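You operate a simulated robot arm through the tools that you are given. There is no shell and no other tool.

You are at the controls of a simulated robot arm. One attempt, no reset.

JOB
Set up the spring arm microscope by the card and the vial.
Fine: swing it over the round mat, set the spread knob to the card's figure, turn the tilt screw till the bubble sits between the lines and lead the arm to the height mark.

It is judged by the outcome, as a careful person would: the job done as asked, and still so three seconds after it is handed in. It fails if anything else is knocked over, pushed out of place, dropped, spilled or broken.

ROBOT AND FRAMES
A 6-joint arm with a two-finger gripper, fixed in place. Base frame: the origin is on the floor under the middle of its stand, x ahead of it, y to its left, z up. Readings come in cm, degrees, newtons and seconds.
It reaches about 94 cm from its shoulder. Its first joint turns from -166.0 to 166.0 degrees. Payload 2.54 kg.
The tool frame sits at the grasp point between the pads (the TCP): z along the fingers, y along the line on which they close. The tips reach 3 cm beyond it. The gripper opens to 11.6 cm; its body begins 9.5 cm behind the TCP.
Orientation is that of the tool frame in the base frame, as [roll, pitch, yaw] about the fixed x, y, z axes, in that order (R = Rz(yaw) Ry(pitch) Rx(roll)). With the fingers straight down and closing along the base's y, the tool's x points along the base's -x, its y along +y and its z along -z.

CONTROLS
- The arm moves only by the tool move_arm. Its argument "increments" is a list of rows, each a list of 7 numbers: the shift along the tool's x, y, z in mm, then the turn, a rotation vector about the tool's x, y, z in degrees, then the opening, from 0 (shut) to 1 (fully open). In form: [[tx, ty, tz, ax, ay, az, claw], ...]. A call has 1 to 20 rows; each row shifts and turns the commanded pose from where the row before left it, along the tool's axes as they then stand. A row lasts 0.2 s, in which the tool goes at most 5 cm and 8.6 degrees; a call with a longer step from one row to the next is refused whole, and so is a gripper value outside its range. A pose out of reach is approached as far as the arm can. The call stops where the force on the tool passes 40 N (or 10 N more than at its start, if that is more) or the arm is blocked; 0.2 s more then pass. The fingers move at their own pace (about 7.2 cm/s each) and stop on an object; they squeeze with about 27 N. The grip force told is the motor's: it shows also when the fingers shut on nothing. Time passes only in rows, and 0.2 s behind the last, so rows that do not move let the fingers close. The reply holds the time, the measured pose of the TCP, the force on the tool along the base axes, the opening and the grip force, in the units named above and with some noise, with the torque about the TCP (base axes, N m) and any sound that the robot's microphone picked up, and new pictures: "views" is both (left out), scene, wrist or none.
- Cameras (640 x 400 px; columns grow to the right, rows downward): "scene" is fixed at [5.15, -50.09, 163.15]; the picture's right is [0.09, -1.00, 0.00], its down [-0.75, -0.07, -0.66] and it looks along [0.66, 0.06, -0.75] (base axes); focal length 275 px, centre (320, 200). "wrist" rides on the gripper at [6.9, -1.5, -12.2] in the tool frame; the picture's right is [0.21, 0.98, 0.00], its down [-0.83, 0.18, -0.53] and it looks along [-0.52, 0.11, 0.85] (tool axes); focal length 251 px, centre (320, 200). There is no depth. A picture from a camera that has moved, and an enlarged one, comes with that camera's place and axes in the base frame and with its lens.
- close_up(camera, box): a new picture of the part [left, top, right, bottom] of that camera's present view, enlarged. The clock stands still meanwhile.
- hand_in(): hands the job in; it is judged then, once.

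Places have to be worked out from the pictures, the camera data and where the tool is seen. Open the gripper and draw the arm clear of the work before you hand the job in, unless the task says otherwise.

The tools are called after "Emit:" as name(argument=value, ...) on one line, values as JSON. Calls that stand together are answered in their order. move_arm: Moves the arm, as the interface text tells. Its arguments: {"type":"object","properties":{"increments":{"type":"array","items":{"type":"array","items":{"type":"number"}}},"views":{"type":"string","enum":["both","scene","wrist","none"]}},"required":["increments"]} The other tools are called the same way: close_up (camera, box) takes an enlarged picture of a part of a camera's view; hand_in () hands the job in.

At the start:

```text
t: 0.0
tool_pos: [38.58, -30.76, 136.03]
orientation: [180.0, 0.3, -179.9]
contact_force: [0.4, -0.1, -0.5]
torque: [0.01, -0.01, 0.02]
gripper_width: 11.62
grip_force: 0.1
```

scene: 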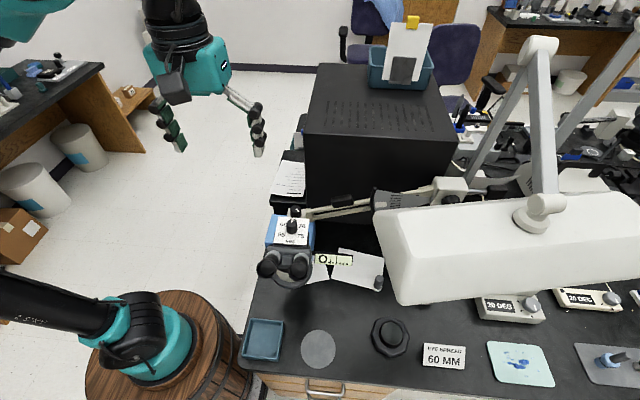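
wrist: 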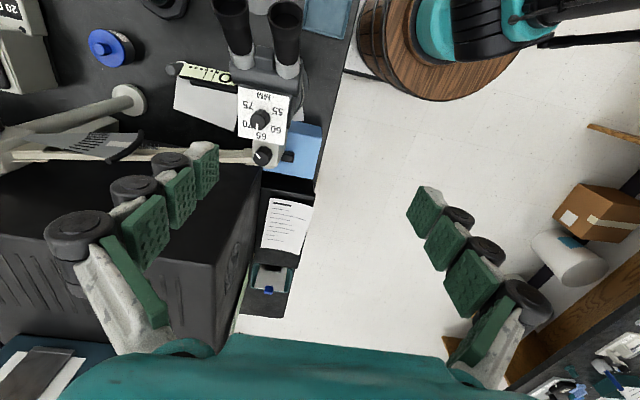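

I see the microscope head at the left of the bench, a card reading 60 MM, a round mat in front, and a scale strip (perhaps the bubble vial) beside the head. I take enlarged pictures before moving anything.

Emit:
close_up(camera="scene", box=[240, 170, 400, 300])

Emit:
close_up(camera="scene", box=[230, 290, 480, 400])

Emit:
close_up(camera="wrist", box=[160, 0, 360, 180])

Emit:
close_up(camera="scene", box=[380, 100, 640, 230])

```text
3.08 times, centred on (320, 235) of scene
camera zoom: at [5.15, -50.09, 163.15], right [0.09, -1.0, 0.0], down [-0.75, -0.07, -0.66], along [0.66, 0.06, -0.75], focal length 847 px, centre (320, 92)
```

zoom: 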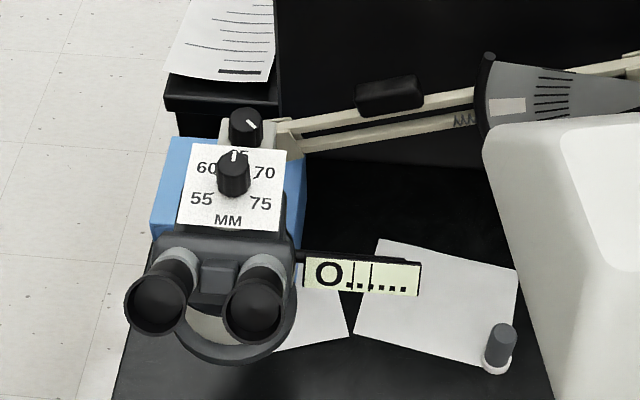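

```text
2.56 times, centred on (355, 345) of scene
camera zoom: at [5.15, -50.09, 163.15], right [0.09, -1.0, 0.0], down [-0.75, -0.07, -0.66], along [0.66, 0.06, -0.75], focal length 705 px, centre (230, -171)
```

zoom: 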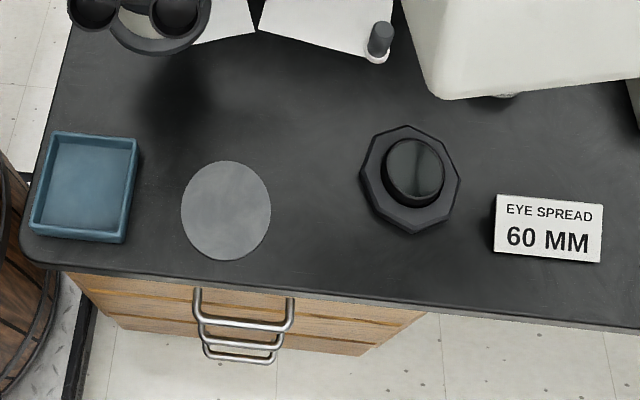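

```text
2.22 times, centred on (260, 90) of wrist
camera zoom: at [31.84, -32.26, 148.07], right [-0.22, 0.98, 0.0], down [0.82, 0.18, 0.54], along [0.52, 0.12, -0.84], focal length 559 px, centre (453, 444)
```

zoom: 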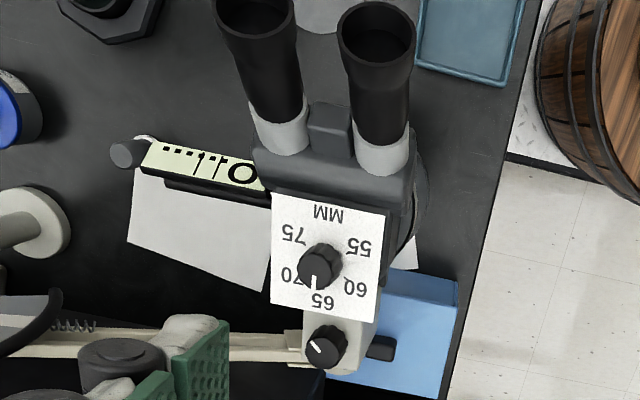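

```text
2.46 times, centred on (510, 165) of scene
camera zoom: at [5.15, -50.09, 163.15], right [0.09, -1.0, 0.0], down [-0.75, -0.07, -0.66], along [0.66, 0.06, -0.75], focal length 678 px, centre (-148, 286)
```

zoom: 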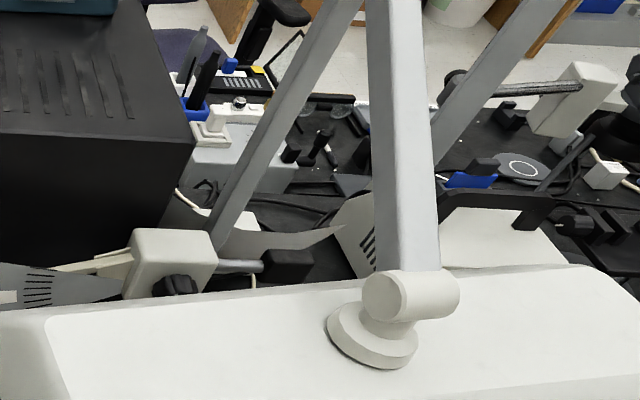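

The card says 60 MM and the spread knob now points near 65; the knob sits at about [44.6, -39.5, 106]. The arm's base and height scale are hidden by the lamp, so I turn the wrist camera toward the right (−y) to see the spring arm and scale.

Emit:
move_arm(increments=[[0, 0, -8, 0, 0, 8.5, 1], [0, 0, -8, 0, 0, 8.5, 1], [0, 0, -8, 0, 0, 8.5, 1], [0, 0, -8, 0, 0, 8.5, 1], [0, 0, -8, 0, 0, 8.5, 1], [0, 0, -8, 0, 0, 8.5, 1]])

```text
t: 1.4
tool_pos: [38.53, -30.72, 140.76]
orientation: [179.9, 0.1, 129.0]
contact_force: [0.2, -0.5, 0.4]
torque: [0.01, -0.02, 0.02]
gripper_width: 11.61
grip_force: 0.1
camera wrist: at [33.15, -26.38, 152.83], right [0.62, 0.78, 0.0], down [0.66, -0.53, 0.54], along [0.42, -0.33, -0.84], focal length 251 px, centre (320, 200)
```

scene: 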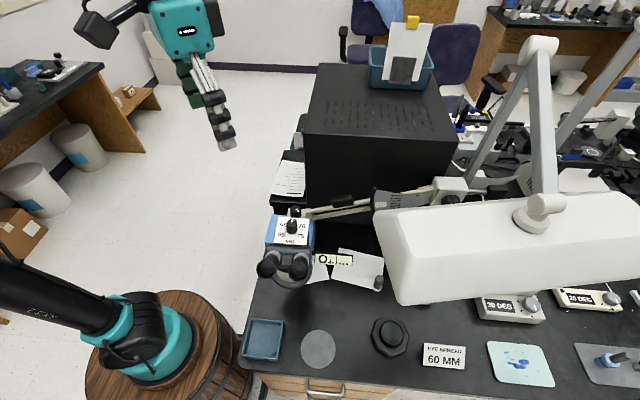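
wrist: 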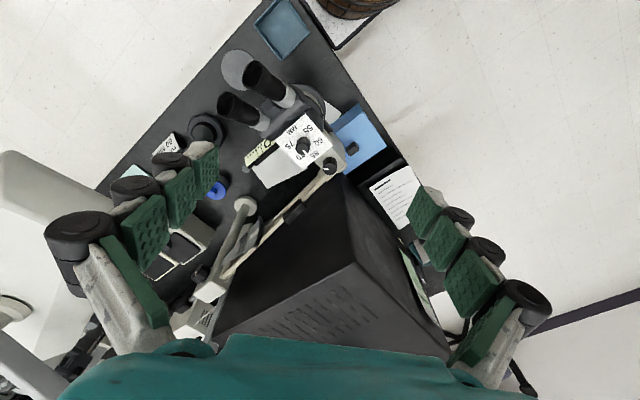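

The fingers frame the arm well; I enlarge the spring arm region.

Emit:
close_up(camera="wrist", box=[150, 120, 390, 340])

Emit:
close_up(camera="wrist", box=[210, 30, 400, 200])

Emit:
close_up(camera="wrist", box=[0, 100, 220, 400])

```text
1.82 times, centred on (270, 230) of wrist
camera zoom: at [33.15, -26.38, 152.83], right [0.62, 0.78, 0.0], down [0.66, -0.53, 0.54], along [0.42, -0.33, -0.84], focal length 457 px, centre (411, 146)
```

zoom: 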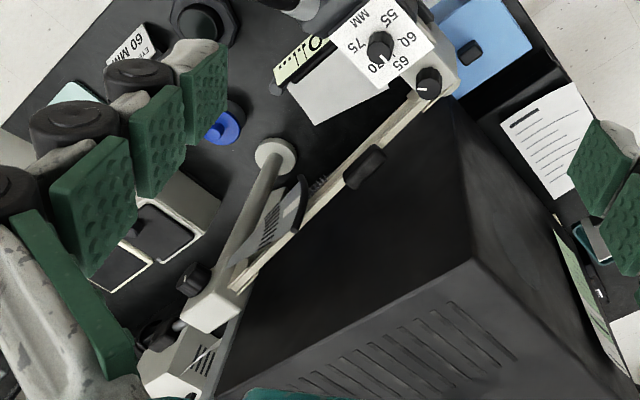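

```text
2.35 times, centred on (305, 115) of wrist
camera zoom: at [33.15, -26.38, 152.83], right [0.62, 0.78, 0.0], down [0.66, -0.53, 0.54], along [0.42, -0.33, -0.84], focal length 592 px, centre (355, 400)
```

zoom: 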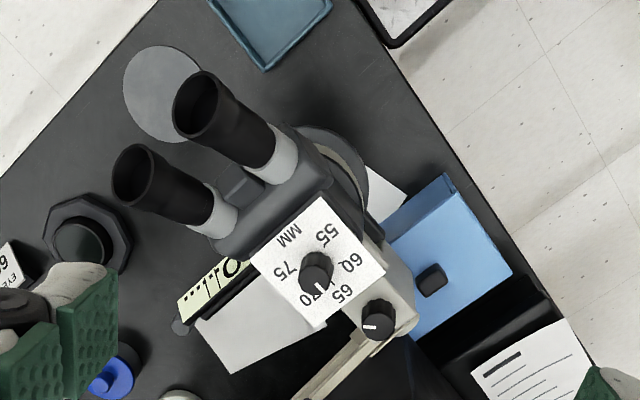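

```text
1.33 times, centred on (110, 250) of wrist
camera zoom: at [33.15, -26.38, 152.83], right [0.62, 0.78, 0.0], down [0.66, -0.53, 0.54], along [0.42, -0.33, -0.84], focal length 335 px, centre (600, 133)
```

zoom: 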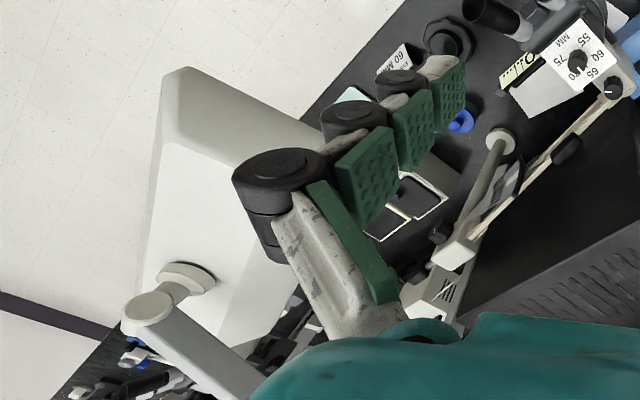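

Triangulating: bench top z≈75, mat ≈[25.3,-47.6,75], column ≈[56.4,-80.5], spread knob ≈[44.8,-39.4,106.5], lamp corner ≈[20,-59,126]. I move the wrist camera nearer the head, well above it, to inspect the knob, vial and tilt screw.

Emit:
move_arm(increments=[[1.6, -11.8, 30, 0, 0, 0, 1], [1.6, -11.8, 30, 0, 0, 0, 1], [1.6, -11.8, 30, 0, 0, 0, 1], [1.6, -11.8, 30, 0, 0, 0, 1], [1.6, -11.8, 30, 0, 0, 0, 1]])

Emit:
close_up(camera="wrist", box=[200, 80, 440, 260])

```text
t: 2.6
tool_pos: [33.4, -33.81, 125.61]
orientation: [179.8, 0.0, 129.1]
contact_force: [-0.7, -0.3, -0.6]
torque: [0.0, 0.02, 0.0]
gripper_width: 11.59
grip_force: 0.0
camera wrist: at [27.98, -29.35, 137.71], right [0.62, 0.78, 0.0], down [0.66, -0.53, 0.54], along [0.42, -0.33, -0.84], focal length 251 px, centre (320, 200)
```

scene: 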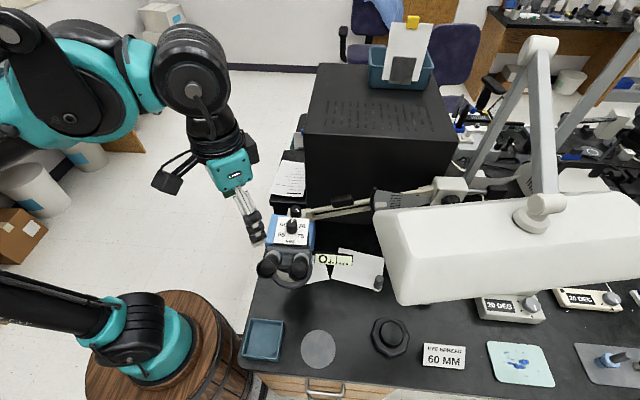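
wrist: 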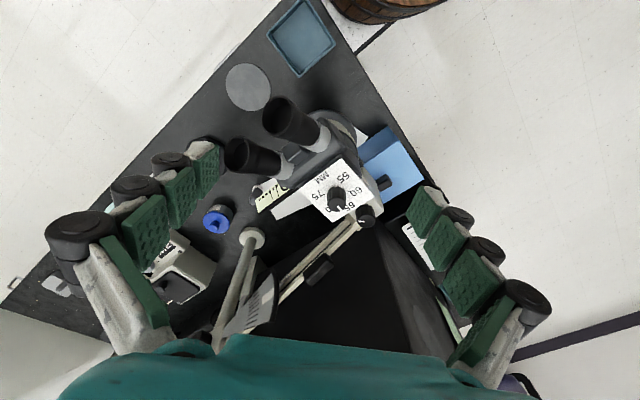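

```text
2.22 times, centred on (320, 170) of wrist
camera zoom: at [27.98, -29.35, 137.71], right [0.62, 0.78, 0.0], down [0.66, -0.53, 0.54], along [0.42, -0.33, -0.84], focal length 559 px, centre (320, 267)
```

zoom: 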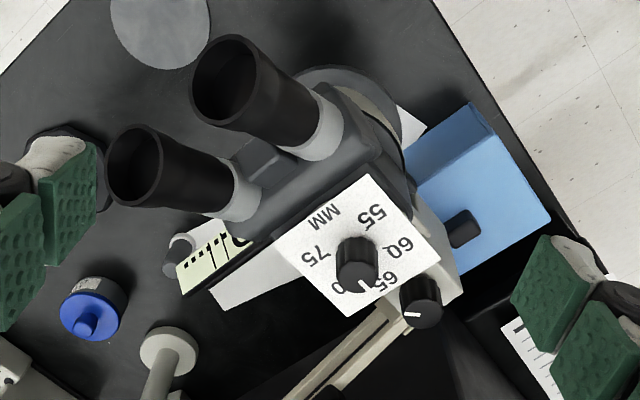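

The plate with marks lies at about [53.4,-64.3,109.7]. I enlarge the plate in both cameras and the head's rear knob.

Emit:
close_up(camera="scene", box=[340, 170, 440, 232])

Emit:
close_up(camera="wrist", box=[200, 250, 360, 350])

Emit:
close_up(camera="wrist", box=[310, 150, 410, 240])

```text
6.40 times, centred on (390, 201) of scene
camera zoom: at [5.15, -50.09, 163.15], right [0.09, -1.0, 0.0], down [-0.75, -0.07, -0.66], along [0.66, 0.06, -0.75], focal length 1762 px, centre (-128, 194)
```

zoom: 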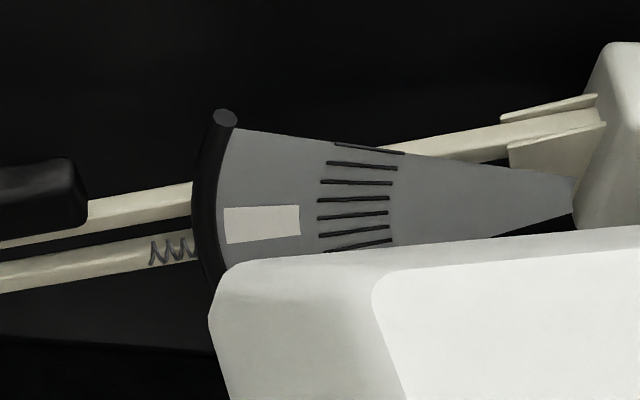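

```text
4.00 times, centred on (280, 300) of wrist
camera zoom: at [27.98, -29.35, 137.71], right [0.62, 0.78, 0.0], down [0.66, -0.53, 0.54], along [0.42, -0.33, -0.84], focal length 1006 px, centre (480, -200)
```

zoom: 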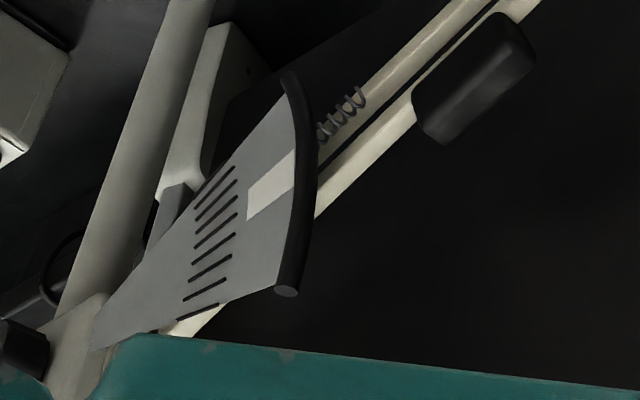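

```text
4.44 times, centred on (360, 195) of wrist
camera zoom: at [27.98, -29.35, 137.71], right [0.62, 0.78, 0.0], down [0.66, -0.53, 0.54], along [0.42, -0.33, -0.84], focal length 1118 px, centre (142, 222)
```

zoom: 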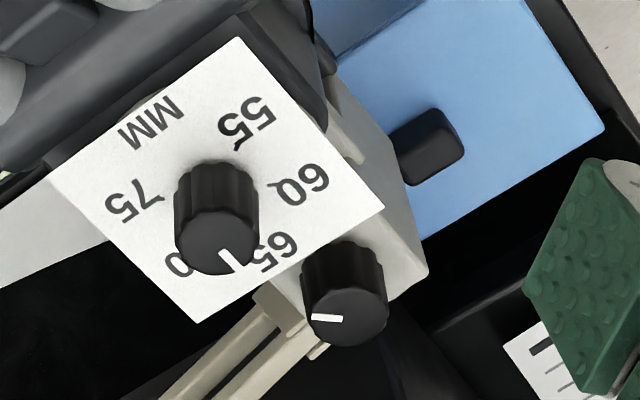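

The height plate is a vertical sector beside the arm near the column, facing −x. I back the gripper off toward −x and tilt it so the wrist camera looks almost level at the plate and head, staying well left of the lamp.

Emit:
move_arm(increments=[[1.6, -38.5, 6.5, 0, 0, 0, 1], [1.6, -38.5, 6.5, 0, 0, 0, 1], [1.6, -38.5, 6.5, 0, 0, 0, 1], [1.6, -38.5, 6.5, 0, 0, 0, 1], [0, 0, 0, 0, 0, -6.5, 1], [0, 0, 0, 0, 0, -6.5, 1], [0, 0, 0, 0, -7.4, 0, 1], [0, 0, 0, 0, -7.4, 0, 1], [0, 0, 0, 0, -7.4, 0, 1], [0, 0, 0, 0, -7.4, 0, 1], [0, 0, 0, 0, -7.4, 0, 1]])

Emit:
close_up(camera="wrist", box=[200, 80, 440, 230])

```text
t: 5.0
tool_pos: [21.24, -43.0, 123.2]
orientation: [179.9, 37.2, 142.1]
contact_force: [-0.6, -0.1, 0.2]
torque: [0.04, 0.0, 0.05]
gripper_width: 11.61
grip_force: 0.1
camera wrist: at [10.29, -36.34, 128.6], right [0.46, 0.88, -0.13], down [0.37, -0.06, 0.93], along [0.8, -0.48, -0.36], focal length 251 px, centre (320, 200)
```

scene: 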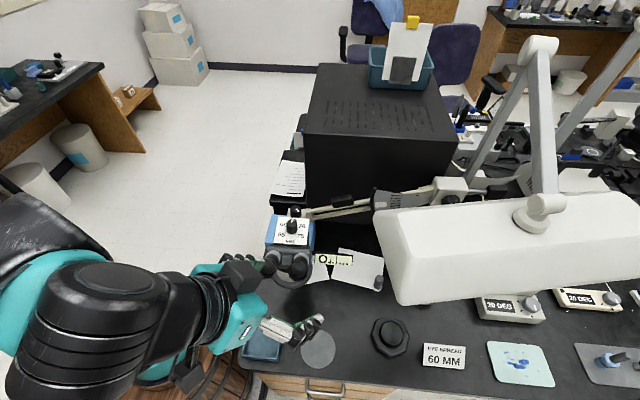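
wrist: 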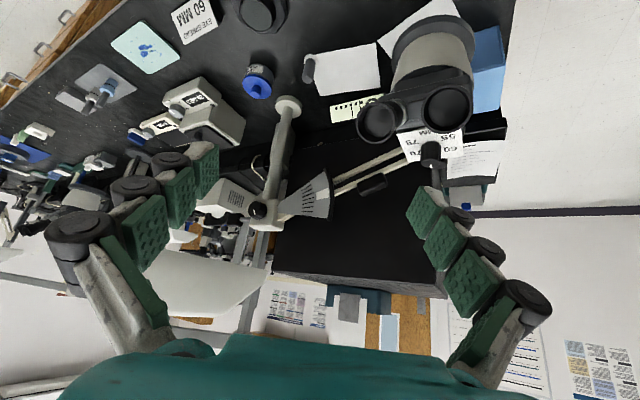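

```text
2.67 times, centred on (320, 155) of wrist
camera zoom: at [10.29, -36.34, 128.6], right [0.46, 0.88, -0.13], down [0.37, -0.06, 0.93], along [0.8, -0.48, -0.36], focal length 670 px, centre (320, 320)
```

zoom: 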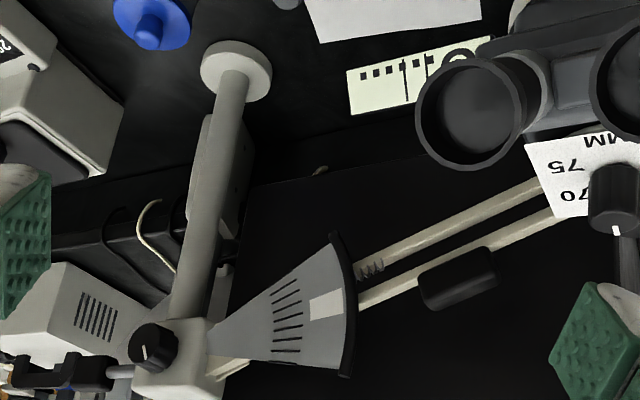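

The view is upside-down but clear: the plate has fine lines and one white patch. I enlarge the plate, the column knob and the vial.

Emit:
close_up(camera="wrist", box=[235, 155, 345, 235])

Emit:
close_up(camera="wrist", box=[325, 70, 405, 130])

Emit:
close_up(camera="wrist", box=[340, 0, 520, 220])

```text
5.00 times, centred on (290, 195) of wrist
camera zoom: at [10.29, -36.34, 128.6], right [0.46, 0.88, -0.13], down [0.37, -0.06, 0.93], along [0.8, -0.48, -0.36], focal length 1257 px, centre (470, 225)
```

zoom: 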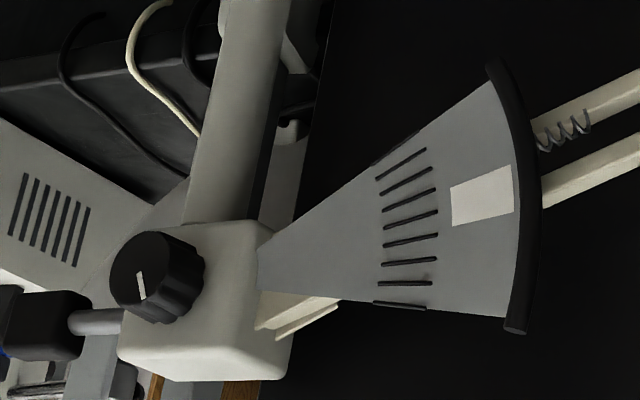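

```text
6.67 times, centred on (365, 100) of wrist
camera zoom: at [10.29, -36.34, 128.6], right [0.46, 0.88, -0.13], down [0.37, -0.06, 0.93], along [0.8, -0.48, -0.36], focal length 1676 px, centre (20, 867)
```

zoom: 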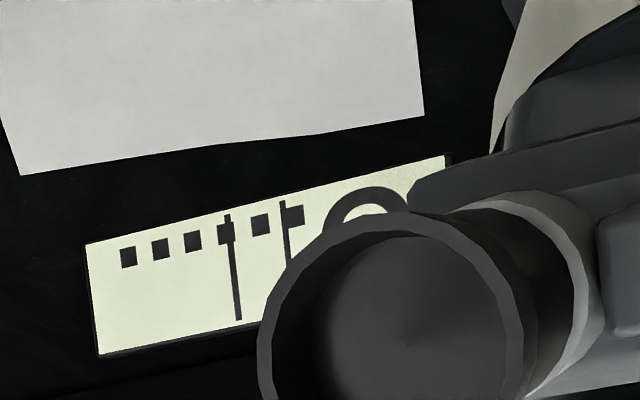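

```text
1.82 times, centred on (430, 110) of wrist
camera zoom: at [10.29, -36.34, 128.6], right [0.46, 0.88, -0.13], down [0.37, -0.06, 0.93], along [0.8, -0.48, -0.36], focal length 457 px, centre (120, 364)
```

zoom: 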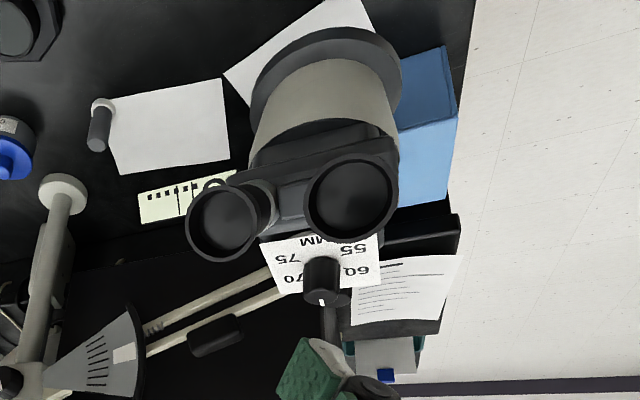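

The objective ring centre is near [43.7,-38.4,84], so swinging ~27° counter-clockwise about the column brings it over the mat. To find which knob is the tilt screw and what the black block is, I go round to the head's left (+y) side for a level look.

Emit:
move_arm(increments=[[-6.8, 45.6, 0.3, 0, 0, 0, 1], [-6.8, 45.6, 0.3, 0, 0, 0, 1], [-6.8, 45.6, 0.3, 0, 0, 0, 1], [-6.8, 45.6, 0.3, 0, 0, 0, 1], [-6.8, 45.6, 0.3, 0, 0, 0, 1], [-6.8, 45.6, 0.3, 0, 0, 0, 1], [-6.8, 45.6, 0.3, 0, 0, 0, 1], [-6.8, 45.6, 0.3, 0, 0, 0, 1], [0, 0, 0, 4.46, 0, 5.94, 1], [0, 0, 0, 4.46, 0, 5.94, 1], [0, 0, 0, 4.46, 0, 5.94, 1], [0, 0, 0, 4.46, 0, 5.94, 1], [0, 0, 0, 4.46, 0, 5.94, 1], [0, 0, 0, 4.46, 0, 5.94, 1], [0, 0, 0, 4.46, 0, 5.94, 1]])

Emit:
close_up(camera="wrist", box=[200, 60, 440, 230])

```text
t: 8.2
tool_pos: [47.18, -17.05, 126.32]
orientation: [179.7, 37.0, 89.8]
contact_force: [-0.5, -0.2, 0.4]
torque: [0.02, -0.04, 0.03]
gripper_width: 11.59
grip_force: 0.0
camera wrist: at [45.76, -4.23, 131.82], right [0.98, 0.17, -0.12], down [0.18, -0.34, 0.92], along [0.12, -0.93, -0.36], focal length 251 px, centre (320, 200)
```

scene: 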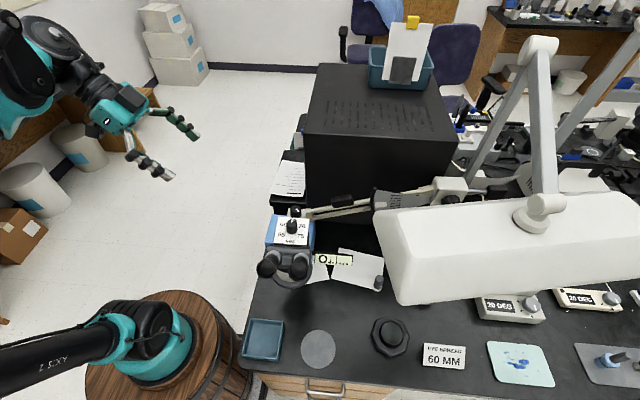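
wrist: 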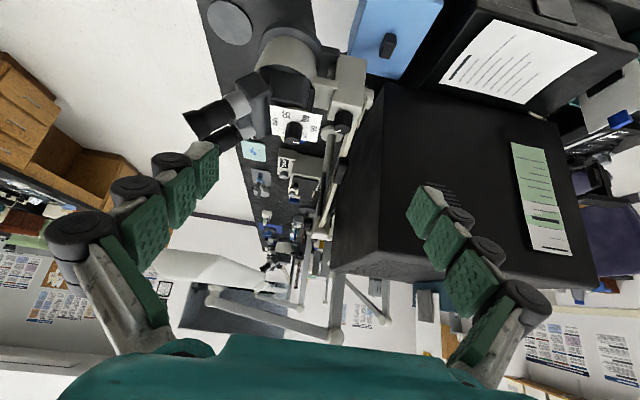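

```text
2.35 times, centred on (320, 145) of wrist
camera zoom: at [45.76, -4.23, 131.82], right [0.98, 0.17, -0.12], down [0.18, -0.34, 0.92], along [0.12, -0.93, -0.36], focal length 592 px, centre (320, 329)
```

zoom: 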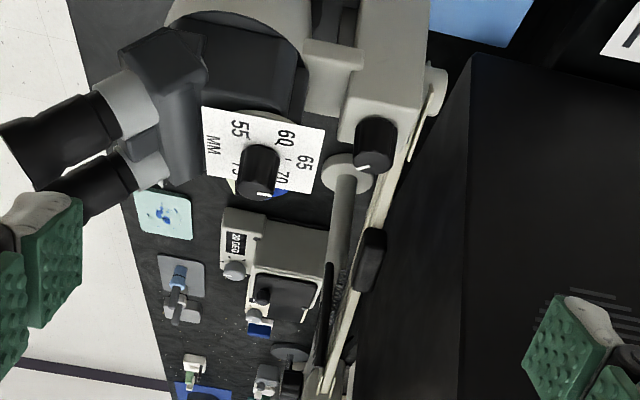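

The black block belongs to the blue box, and the rear knob stands on top of the arm-end mount. I go lower for a level view of the mount and head side.

Emit:
move_arm(increments=[[14, 0, 35, 0, 0, 0, 1], [14, 0, 35, 0, 0, 0, 1], [14, 0, 35, 0, 0, 0, 1], [14, 0, 35, 0, 0, 0, 1]])

Emit:
close_up(camera="wrist", box=[180, 20, 440, 230])

```text
t: 9.2
tool_pos: [47.24, -20.92, 111.67]
orientation: [179.6, 37.0, 89.9]
contact_force: [-0.3, -1.0, 0.0]
torque: [0.01, 0.01, 0.01]
gripper_width: 11.6
grip_force: 0.0
camera wrist: at [45.87, -8.14, 117.13], right [0.98, 0.17, -0.12], down [0.18, -0.34, 0.92], along [0.12, -0.93, -0.36], focal length 251 px, centre (320, 200)
```

scene: 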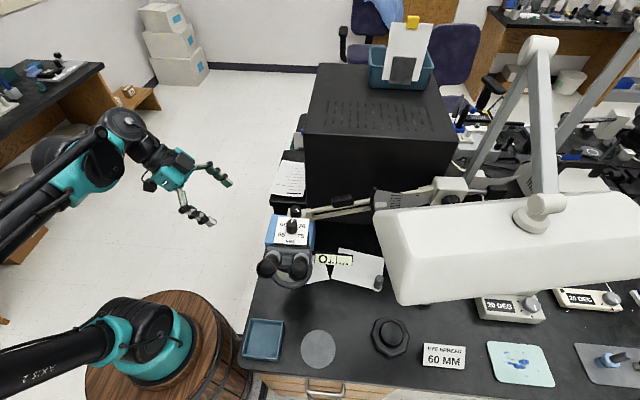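
wrist: 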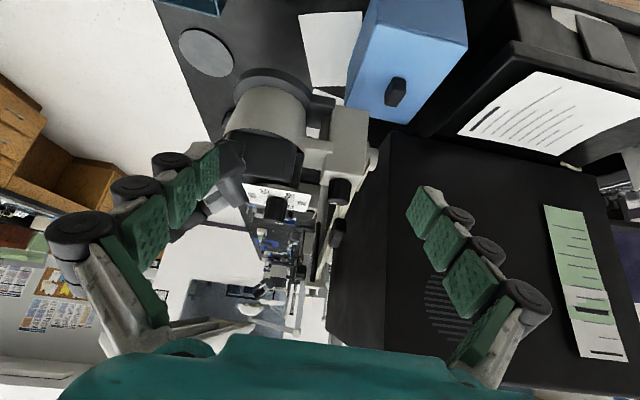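

```text
1.90 times, centred on (310, 125) of wrist
camera zoom: at [45.87, -8.14, 117.13], right [0.98, 0.17, -0.12], down [0.18, -0.34, 0.92], along [0.12, -0.93, -0.36], focal length 479 px, centre (339, 343)
```

zoom: 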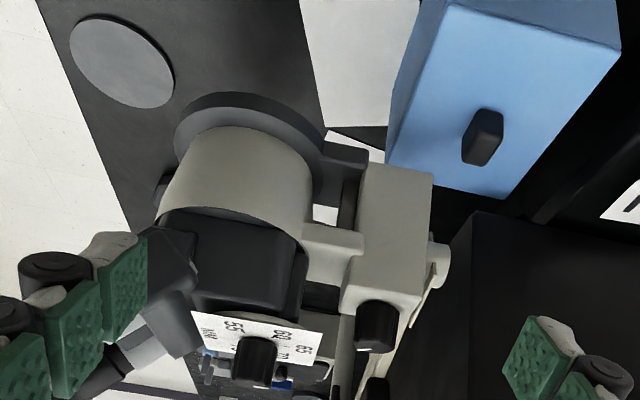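

The mount shows the rear knob as a vertical screw on top of the mount box — the likely tilt screw. Next I lift away and turn the tool so that the wrist camera looks straight down on the spread knob.

Emit:
move_arm(increments=[[-21, 0, -45, 0, 0, 0, 1], [-21, 0, -45, 0, 0, 0, 1], [-21, 0, -45, 0, 0, 0, 1], [0, 0, 0, -0.372, 4.05, -7.255, 1], [0, 0, 0, -0.372, 4.05, -7.255, 1], [0, 0, 0, -0.372, 4.05, -7.255, 1], [0, 0, 0, -0.372, 4.05, -7.255, 1], [0, 0, 0, -0.372, 4.05, -7.255, 1], [0, 0, 0, -0.372, 4.05, -7.255, 1], [0, 0, 0, -0.372, 4.05, -7.255, 1], [0, 0, 0, -0.372, 4.05, -7.255, 1], [0, 0, 0, -0.372, 4.05, -7.255, 1], [0, 0, 0, -0.372, 4.05, -7.255, 1], [0, 0, 0, -0.372, 4.05, -7.255, 1], [0, 0, 0, -0.372, 4.05, -7.255, 1], [0, 0, 0, -0.372, 4.05, -7.255, 1]])

```text
t: 12.6
tool_pos: [46.66, -19.02, 126.36]
orientation: [-179.1, -27.8, -180.0]
contact_force: [1.1, 0.2, -0.8]
torque: [0.01, 0.01, 0.02]
gripper_width: 11.59
grip_force: 0.1
out of reach, approached as far as the arm can: row 16
camera wrist: at [46.41, -20.42, 140.23], right [-0.2, 0.98, 0.08], down [0.98, 0.19, 0.09], along [0.07, 0.1, -0.99], focal length 251 px, centre (320, 200)
```

scene: 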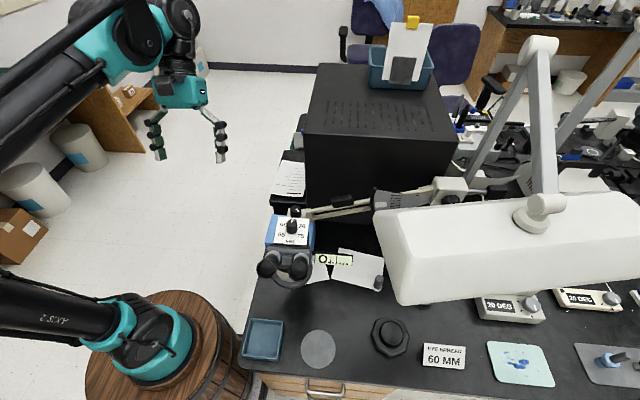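
wrist: 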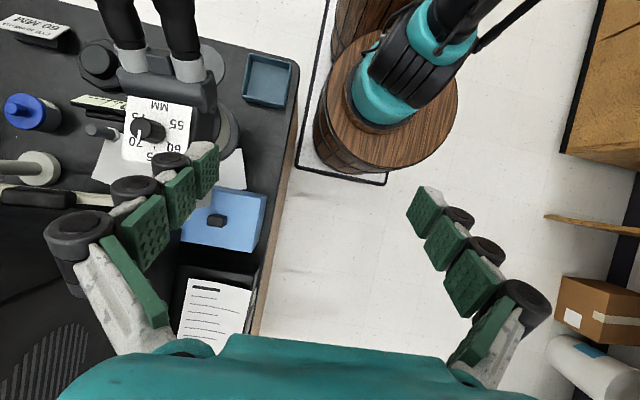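

Near the reach limit for that tilt, so I ease it back 3° and move over the head with the camera looking nearly straight down.

Emit:
move_arm(increments=[[0, 0, 0, 0, -3, 0, 1], [-2.1, -38, 11.3, 0, 0, 0, 1], [-2.1, -38, 11.3, 0, 0, 0, 1], [-2.1, -38, 11.3, 0, 0, 0, 1], [-2.1, -38, 11.3, 0, 0, 0, 1], [-2.1, -38, 11.3, 0, 0, 0, 1]])

Emit:
close_up(camera="wrist", box=[240, 120, 400, 240])

```text
t: 14.0
tool_pos: [45.45, -38.07, 121.04]
orientation: [-178.8, -24.7, -179.9]
contact_force: [0.3, 0.0, 0.0]
torque: [-0.05, -0.02, 0.0]
gripper_width: 11.6
grip_force: 0.0
camera wrist: at [44.36, -39.49, 134.94], right [-0.2, 0.98, 0.07], down [0.97, 0.19, 0.14], along [0.12, 0.1, -0.99], focal length 251 px, centre (320, 200)
```

scene: 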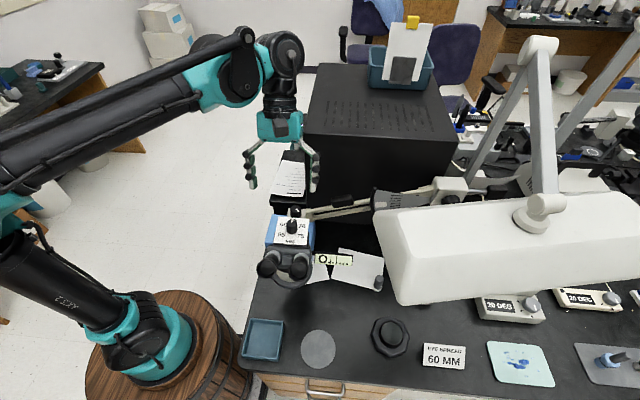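
wrist: 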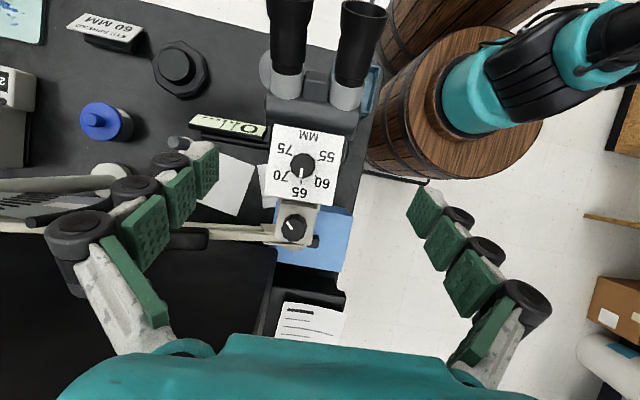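

```text
3.33 times, centred on (320, 180) of wrist
camera zoom: at [44.36, -39.49, 134.94], right [-0.2, 0.98, 0.07], down [0.97, 0.19, 0.14], along [0.12, 0.1, -0.99], focal length 838 px, centre (320, 267)
```

zoom: 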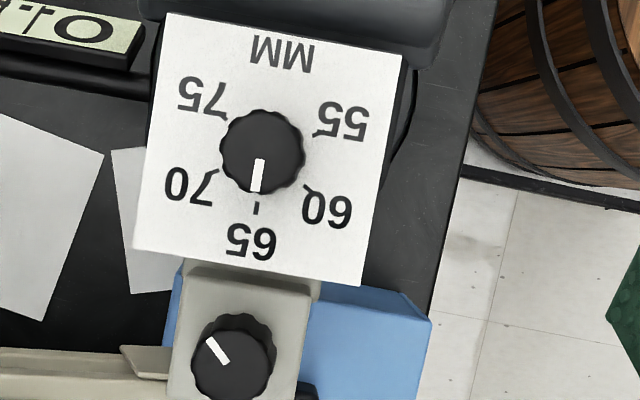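

The top view shows the spread knob straight down at about x=44.4, y=-39.3, pointer at 65, tick spacing 60° per 5 mm; so it must turn about +60° (counter-clockwise seen from above) to 60. I zoom the scene camera for knob heights.

Emit:
close_up(camera="scene", box=[260, 190, 330, 250])

Emit:
close_up(camera="wrist", box=[265, 195, 325, 250])

Emit:
close_up(camera="wrist", box=[170, 100, 280, 160])

```text
6.67 times, centred on (295, 220) of scene
camera zoom: at [5.15, -50.09, 163.15], right [0.09, -1.0, 0.0], down [-0.75, -0.07, -0.66], along [0.66, 0.06, -0.75], focal length 1835 px, centre (487, 67)
```

zoom: 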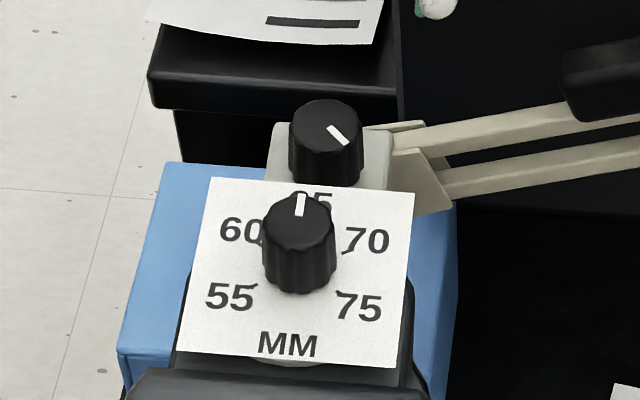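

```text
7.27 times, centred on (295, 222) of wrist
camera zoom: at [44.36, -39.49, 134.94], right [-0.2, 0.98, 0.07], down [0.97, 0.19, 0.14], along [0.12, 0.1, -0.99], focal length 1829 px, centre (502, 36)
```

zoom: 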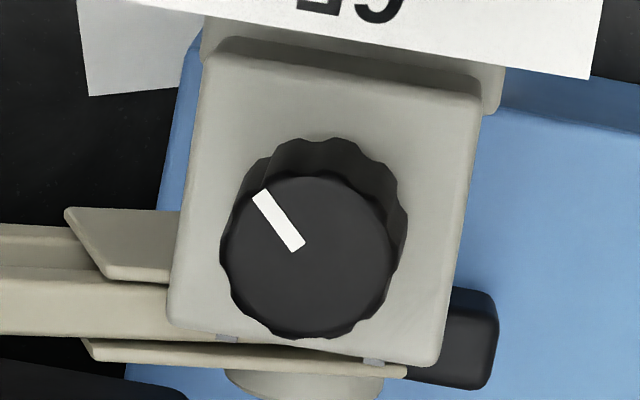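

```text
5.82 times, centred on (225, 130) of wrist
camera zoom: at [44.36, -39.49, 134.94], right [-0.2, 0.98, 0.07], down [0.97, 0.19, 0.14], along [0.12, 0.1, -0.99], focal length 1463 px, centre (873, 607)
```

zoom: 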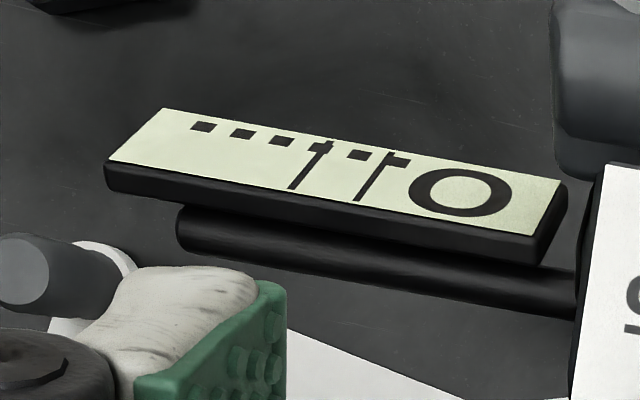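

Knob top is at z≈109.4 on a plate at z≈106.8, and the rear knob at about [52.3,-39.0,104.6]. I straighten the tool to vertical, turn it +30° so the 60° turn is centred, and narrow the fingers.

Emit:
move_arm(increments=[[0, 0, -6, 0, -8.27, 0, 1], [0, 0, -6, 0, -8.27, 0, 1], [0, 0, -6, 0, -8.27, 0, 1], [0, 0, 0, 0, 0, 7.5, 0.6], [0, 0, 0, 0, 0, 7.5, 0.6], [0, 0, 0, 0, 0, 7.5, 0.6], [0, 0, 0, 0, 0, 7.5, 0.6]])

```text
t: 15.6
tool_pos: [46.0, -38.06, 122.74]
orientation: [-179.1, 0.7, 150.4]
contact_force: [-0.1, 0.0, 0.2]
torque: [0.0, -0.03, 0.01]
gripper_width: 6.96
grip_force: 0.1
camera wrist: at [39.31, -35.86, 134.82], right [0.3, 0.96, -0.02], down [0.81, -0.24, 0.54], along [0.51, -0.17, -0.84], focal length 251 px, centre (320, 200)
```

scene: 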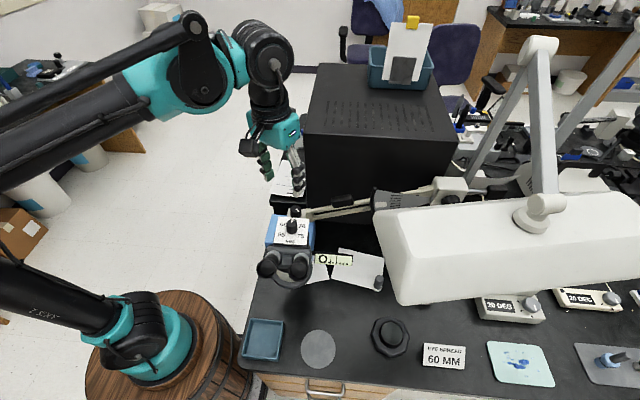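
wrist: 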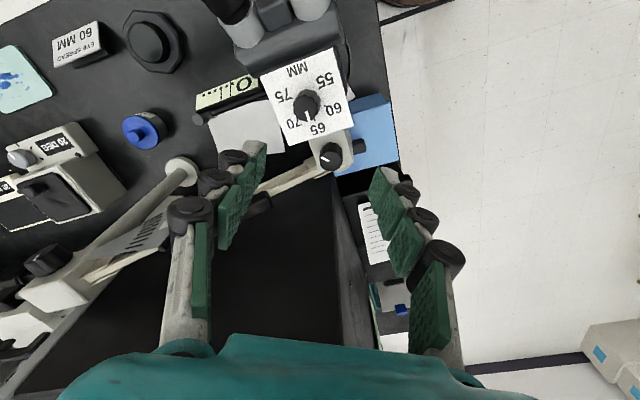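

I refine the knob location with an enlarged view before descending.

Emit:
close_up(camera="wrist", box=[250, 50, 370, 180])

```text
3.08 times, centred on (310, 115) of wrist
camera zoom: at [39.31, -35.86, 134.82], right [0.3, 0.96, -0.02], down [0.81, -0.24, 0.54], along [0.51, -0.17, -0.84], focal length 774 px, centre (351, 462)
```

zoom: 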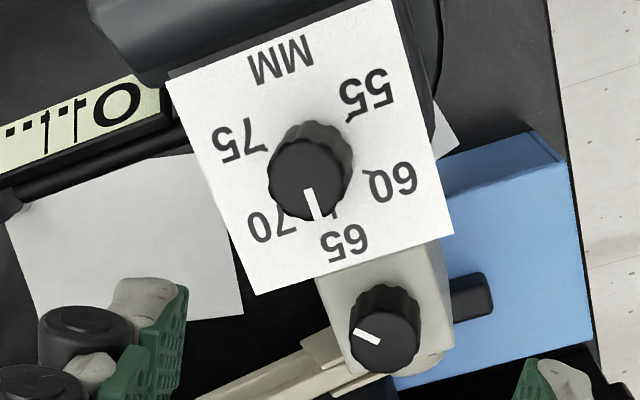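

The knob top is at about [44.2,-39.25,109.4]. I go above it with fingers part open and descend in stages.

Emit:
move_arm(increments=[[9.3, -19, 20, -0.9, 0.7, 0, 0.5], [0, 0, 35, 0, 0, 0, 0.5], [0, 0, 25, 0, 0, 0, 0.5]])

Emit:
close_up(camera="wrist", box=[180, 60, 460, 340])

Emit:
close_up(camera="scene", box=[240, 150, 350, 260])

```text
t: 16.4
tool_pos: [44.24, -39.3, 114.44]
orientation: [179.9, -0.1, 150.5]
contact_force: [-0.3, 0.2, 0.3]
torque: [-0.01, -0.01, -0.06]
gripper_width: 5.78
grip_force: 0.0
camera wrist: at [37.62, -37.33, 126.71], right [0.29, 0.96, 0.0], down [0.81, -0.25, 0.53], along [0.51, -0.16, -0.85], focal length 251 px, centre (320, 200)
```

scene: 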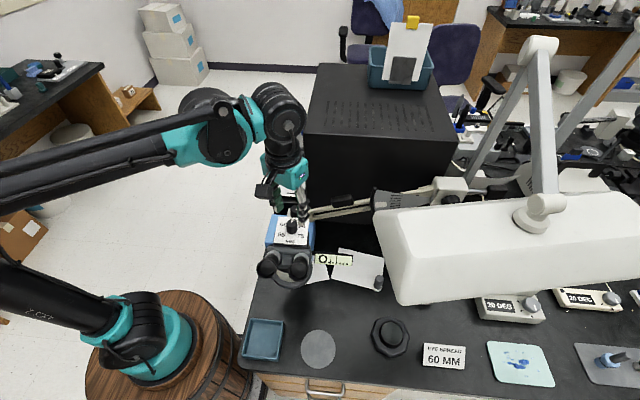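
wrist: 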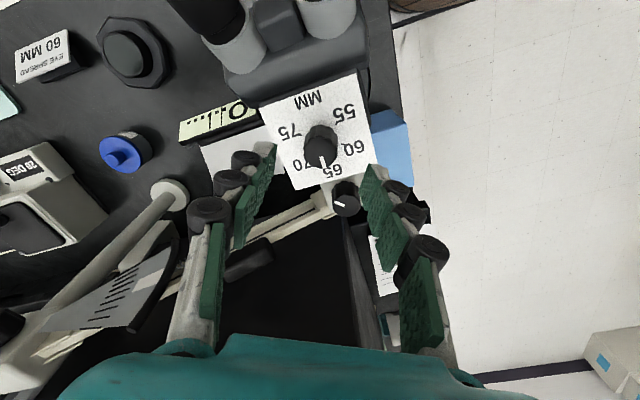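

```text
1.43 times, centred on (320, 200) of wrist
camera zoom: at [37.62, -37.33, 126.71], right [0.29, 0.96, 0.0], down [0.81, -0.25, 0.53], along [0.51, -0.16, -0.85], focal length 359 px, centre (320, 200)
```

zoom: 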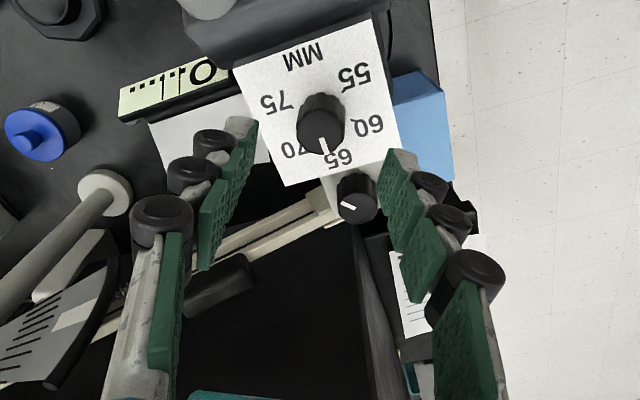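

```text
3.64 times, centred on (295, 205) of scene
camera zoom: at [5.15, -50.09, 163.15], right [0.09, -1.0, 0.0], down [-0.75, -0.07, -0.66], along [0.66, 0.06, -0.75], focal length 1001 px, centre (411, 182)
```

zoom: 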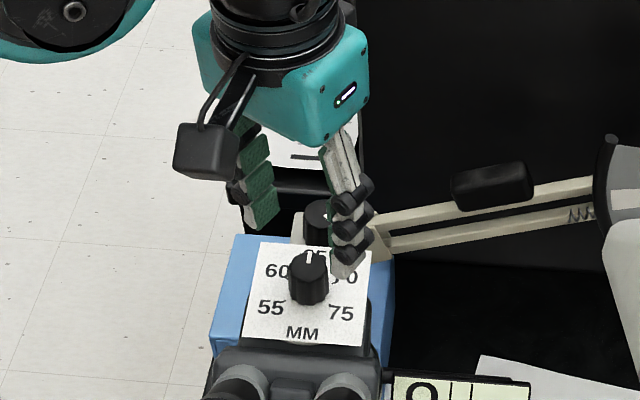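

The fingers straddle the knob evenly. I lower to TCP z≈110.6 (tips just above the plate) and check.

Emit:
move_arm(increments=[[0, 0, 18, 0, 0, 0, 0.5], [0, 0, 12, 0, 0, 0, 0.5], [0, 0, 7, 0, 0, 0, 0.5]])

Emit:
close_up(camera="wrist", box=[200, 80, 440, 260])

Emit:
close_up(camera="scene", box=[260, 190, 330, 250])

```text
t: 17.2
tool_pos: [44.32, -39.39, 111.03]
orientation: [179.9, -0.1, 150.5]
contact_force: [-0.6, -0.2, -0.6]
torque: [0.05, 0.0, 0.02]
gripper_width: 5.79
grip_force: 0.1
camera wrist: at [37.63, -37.37, 123.2], right [0.29, 0.96, 0.0], down [0.81, -0.25, 0.53], along [0.51, -0.16, -0.85], focal length 251 px, centre (320, 200)
```

scene: 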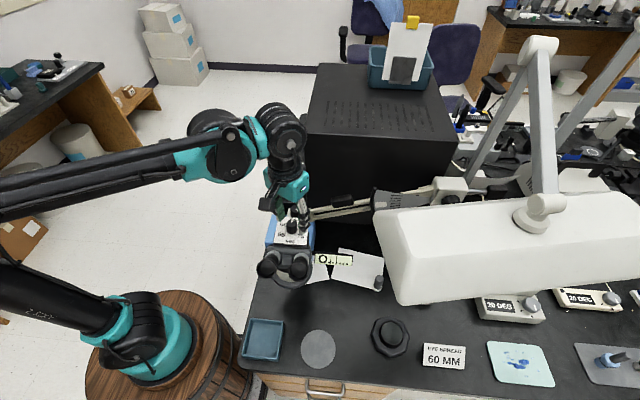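
wrist: 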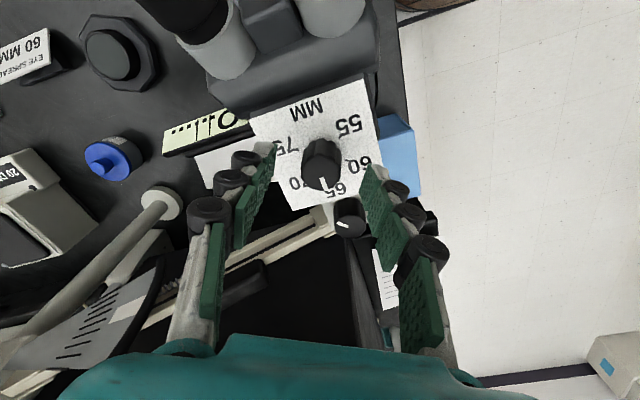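

```text
2.22 times, centred on (320, 170) of wrist
camera zoom: at [37.63, -37.37, 123.2], right [0.29, 0.96, 0.0], down [0.81, -0.25, 0.53], along [0.51, -0.16, -0.85], focal length 559 px, centre (320, 267)
```

zoom: 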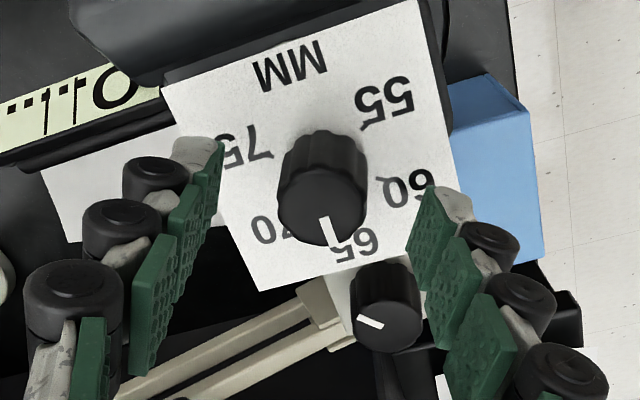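

```text
6.67 times, centred on (295, 220) of scene
camera zoom: at [5.15, -50.09, 163.15], right [0.09, -1.0, 0.0], down [-0.75, -0.07, -0.66], along [0.66, 0.06, -0.75], focal length 1835 px, centre (487, 67)
```

zoom: 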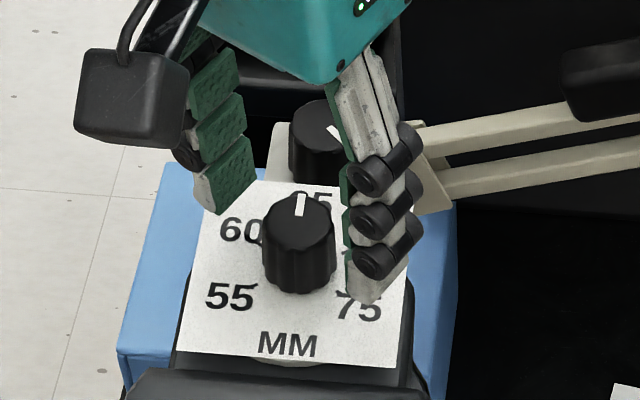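

The tips are about 1 cm above the plate and the knob sits between them. I lower 5 mm more and close on the knob.

Emit:
move_arm(increments=[[0, 0, 5, 0, 0, 0, 0.5], [0, 0, 0, 0, 0, 0, 0.35], [0, 0, 0, 0, 0, 0, 0.2], [0, 0, 0, 0, 0, 0, 0.1], [0, 0, 0, 0, 0, 0, 0.1]])

Emit:
close_up(camera="wrist", box=[200, 80, 440, 260])

Emit:
close_up(camera="scene", box=[240, 180, 350, 280])

```text
t: 18.4
tool_pos: [44.22, -39.35, 110.57]
orientation: [179.9, -0.1, 150.5]
contact_force: [-0.3, 1.8, -1.6]
torque: [0.12, 0.02, -0.02]
gripper_width: 2.62
grip_force: 45.2
camera wrist: at [37.63, -37.28, 122.73], right [0.29, 0.96, 0.0], down [0.81, -0.25, 0.53], along [0.51, -0.15, -0.85], focal length 251 px, centre (320, 200)
```

scene: 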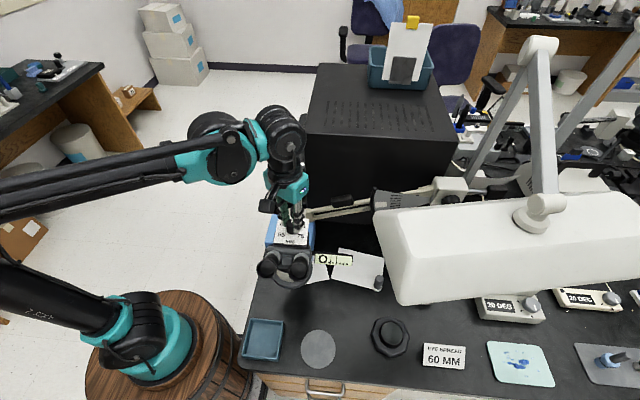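
wrist: 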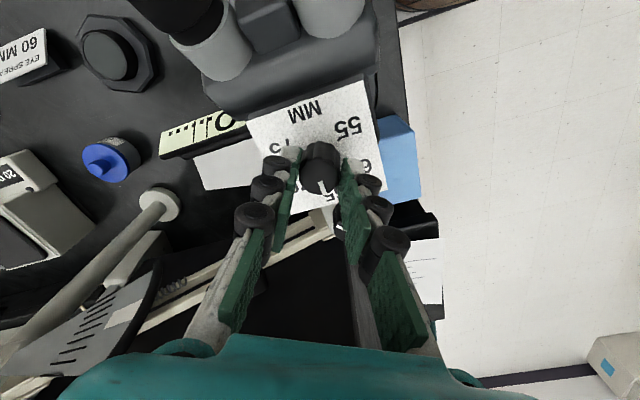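

```text
2.22 times, centred on (320, 170) of wrist
camera zoom: at [37.63, -37.28, 122.73], right [0.29, 0.96, 0.0], down [0.81, -0.25, 0.53], along [0.51, -0.15, -0.85], focal length 559 px, centre (320, 267)
```

zoom: 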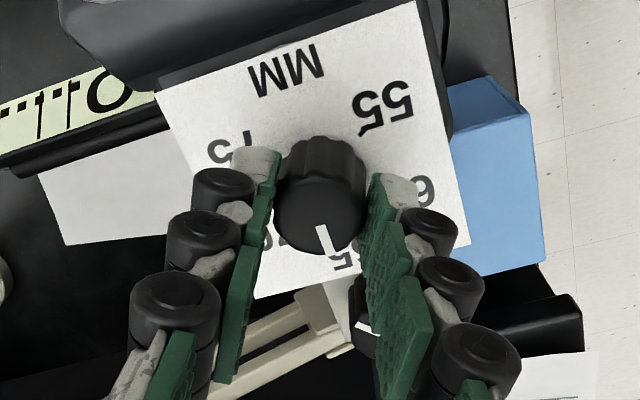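

```text
4.00 times, centred on (295, 230) of scene
camera zoom: at [5.15, -50.09, 163.15], right [0.09, -1.0, 0.0], down [-0.75, -0.07, -0.66], along [0.66, 0.06, -0.75], focal length 1101 px, centre (420, 80)
```

zoom: 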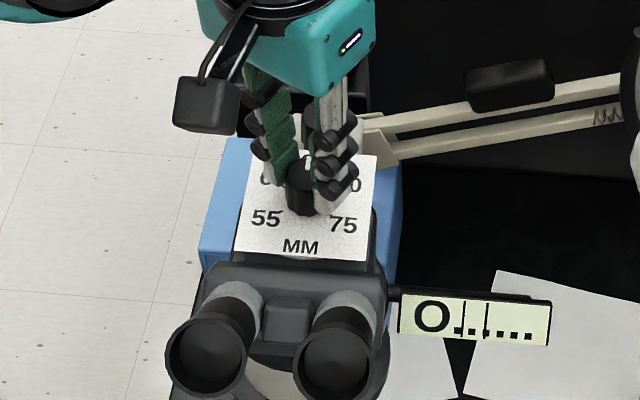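

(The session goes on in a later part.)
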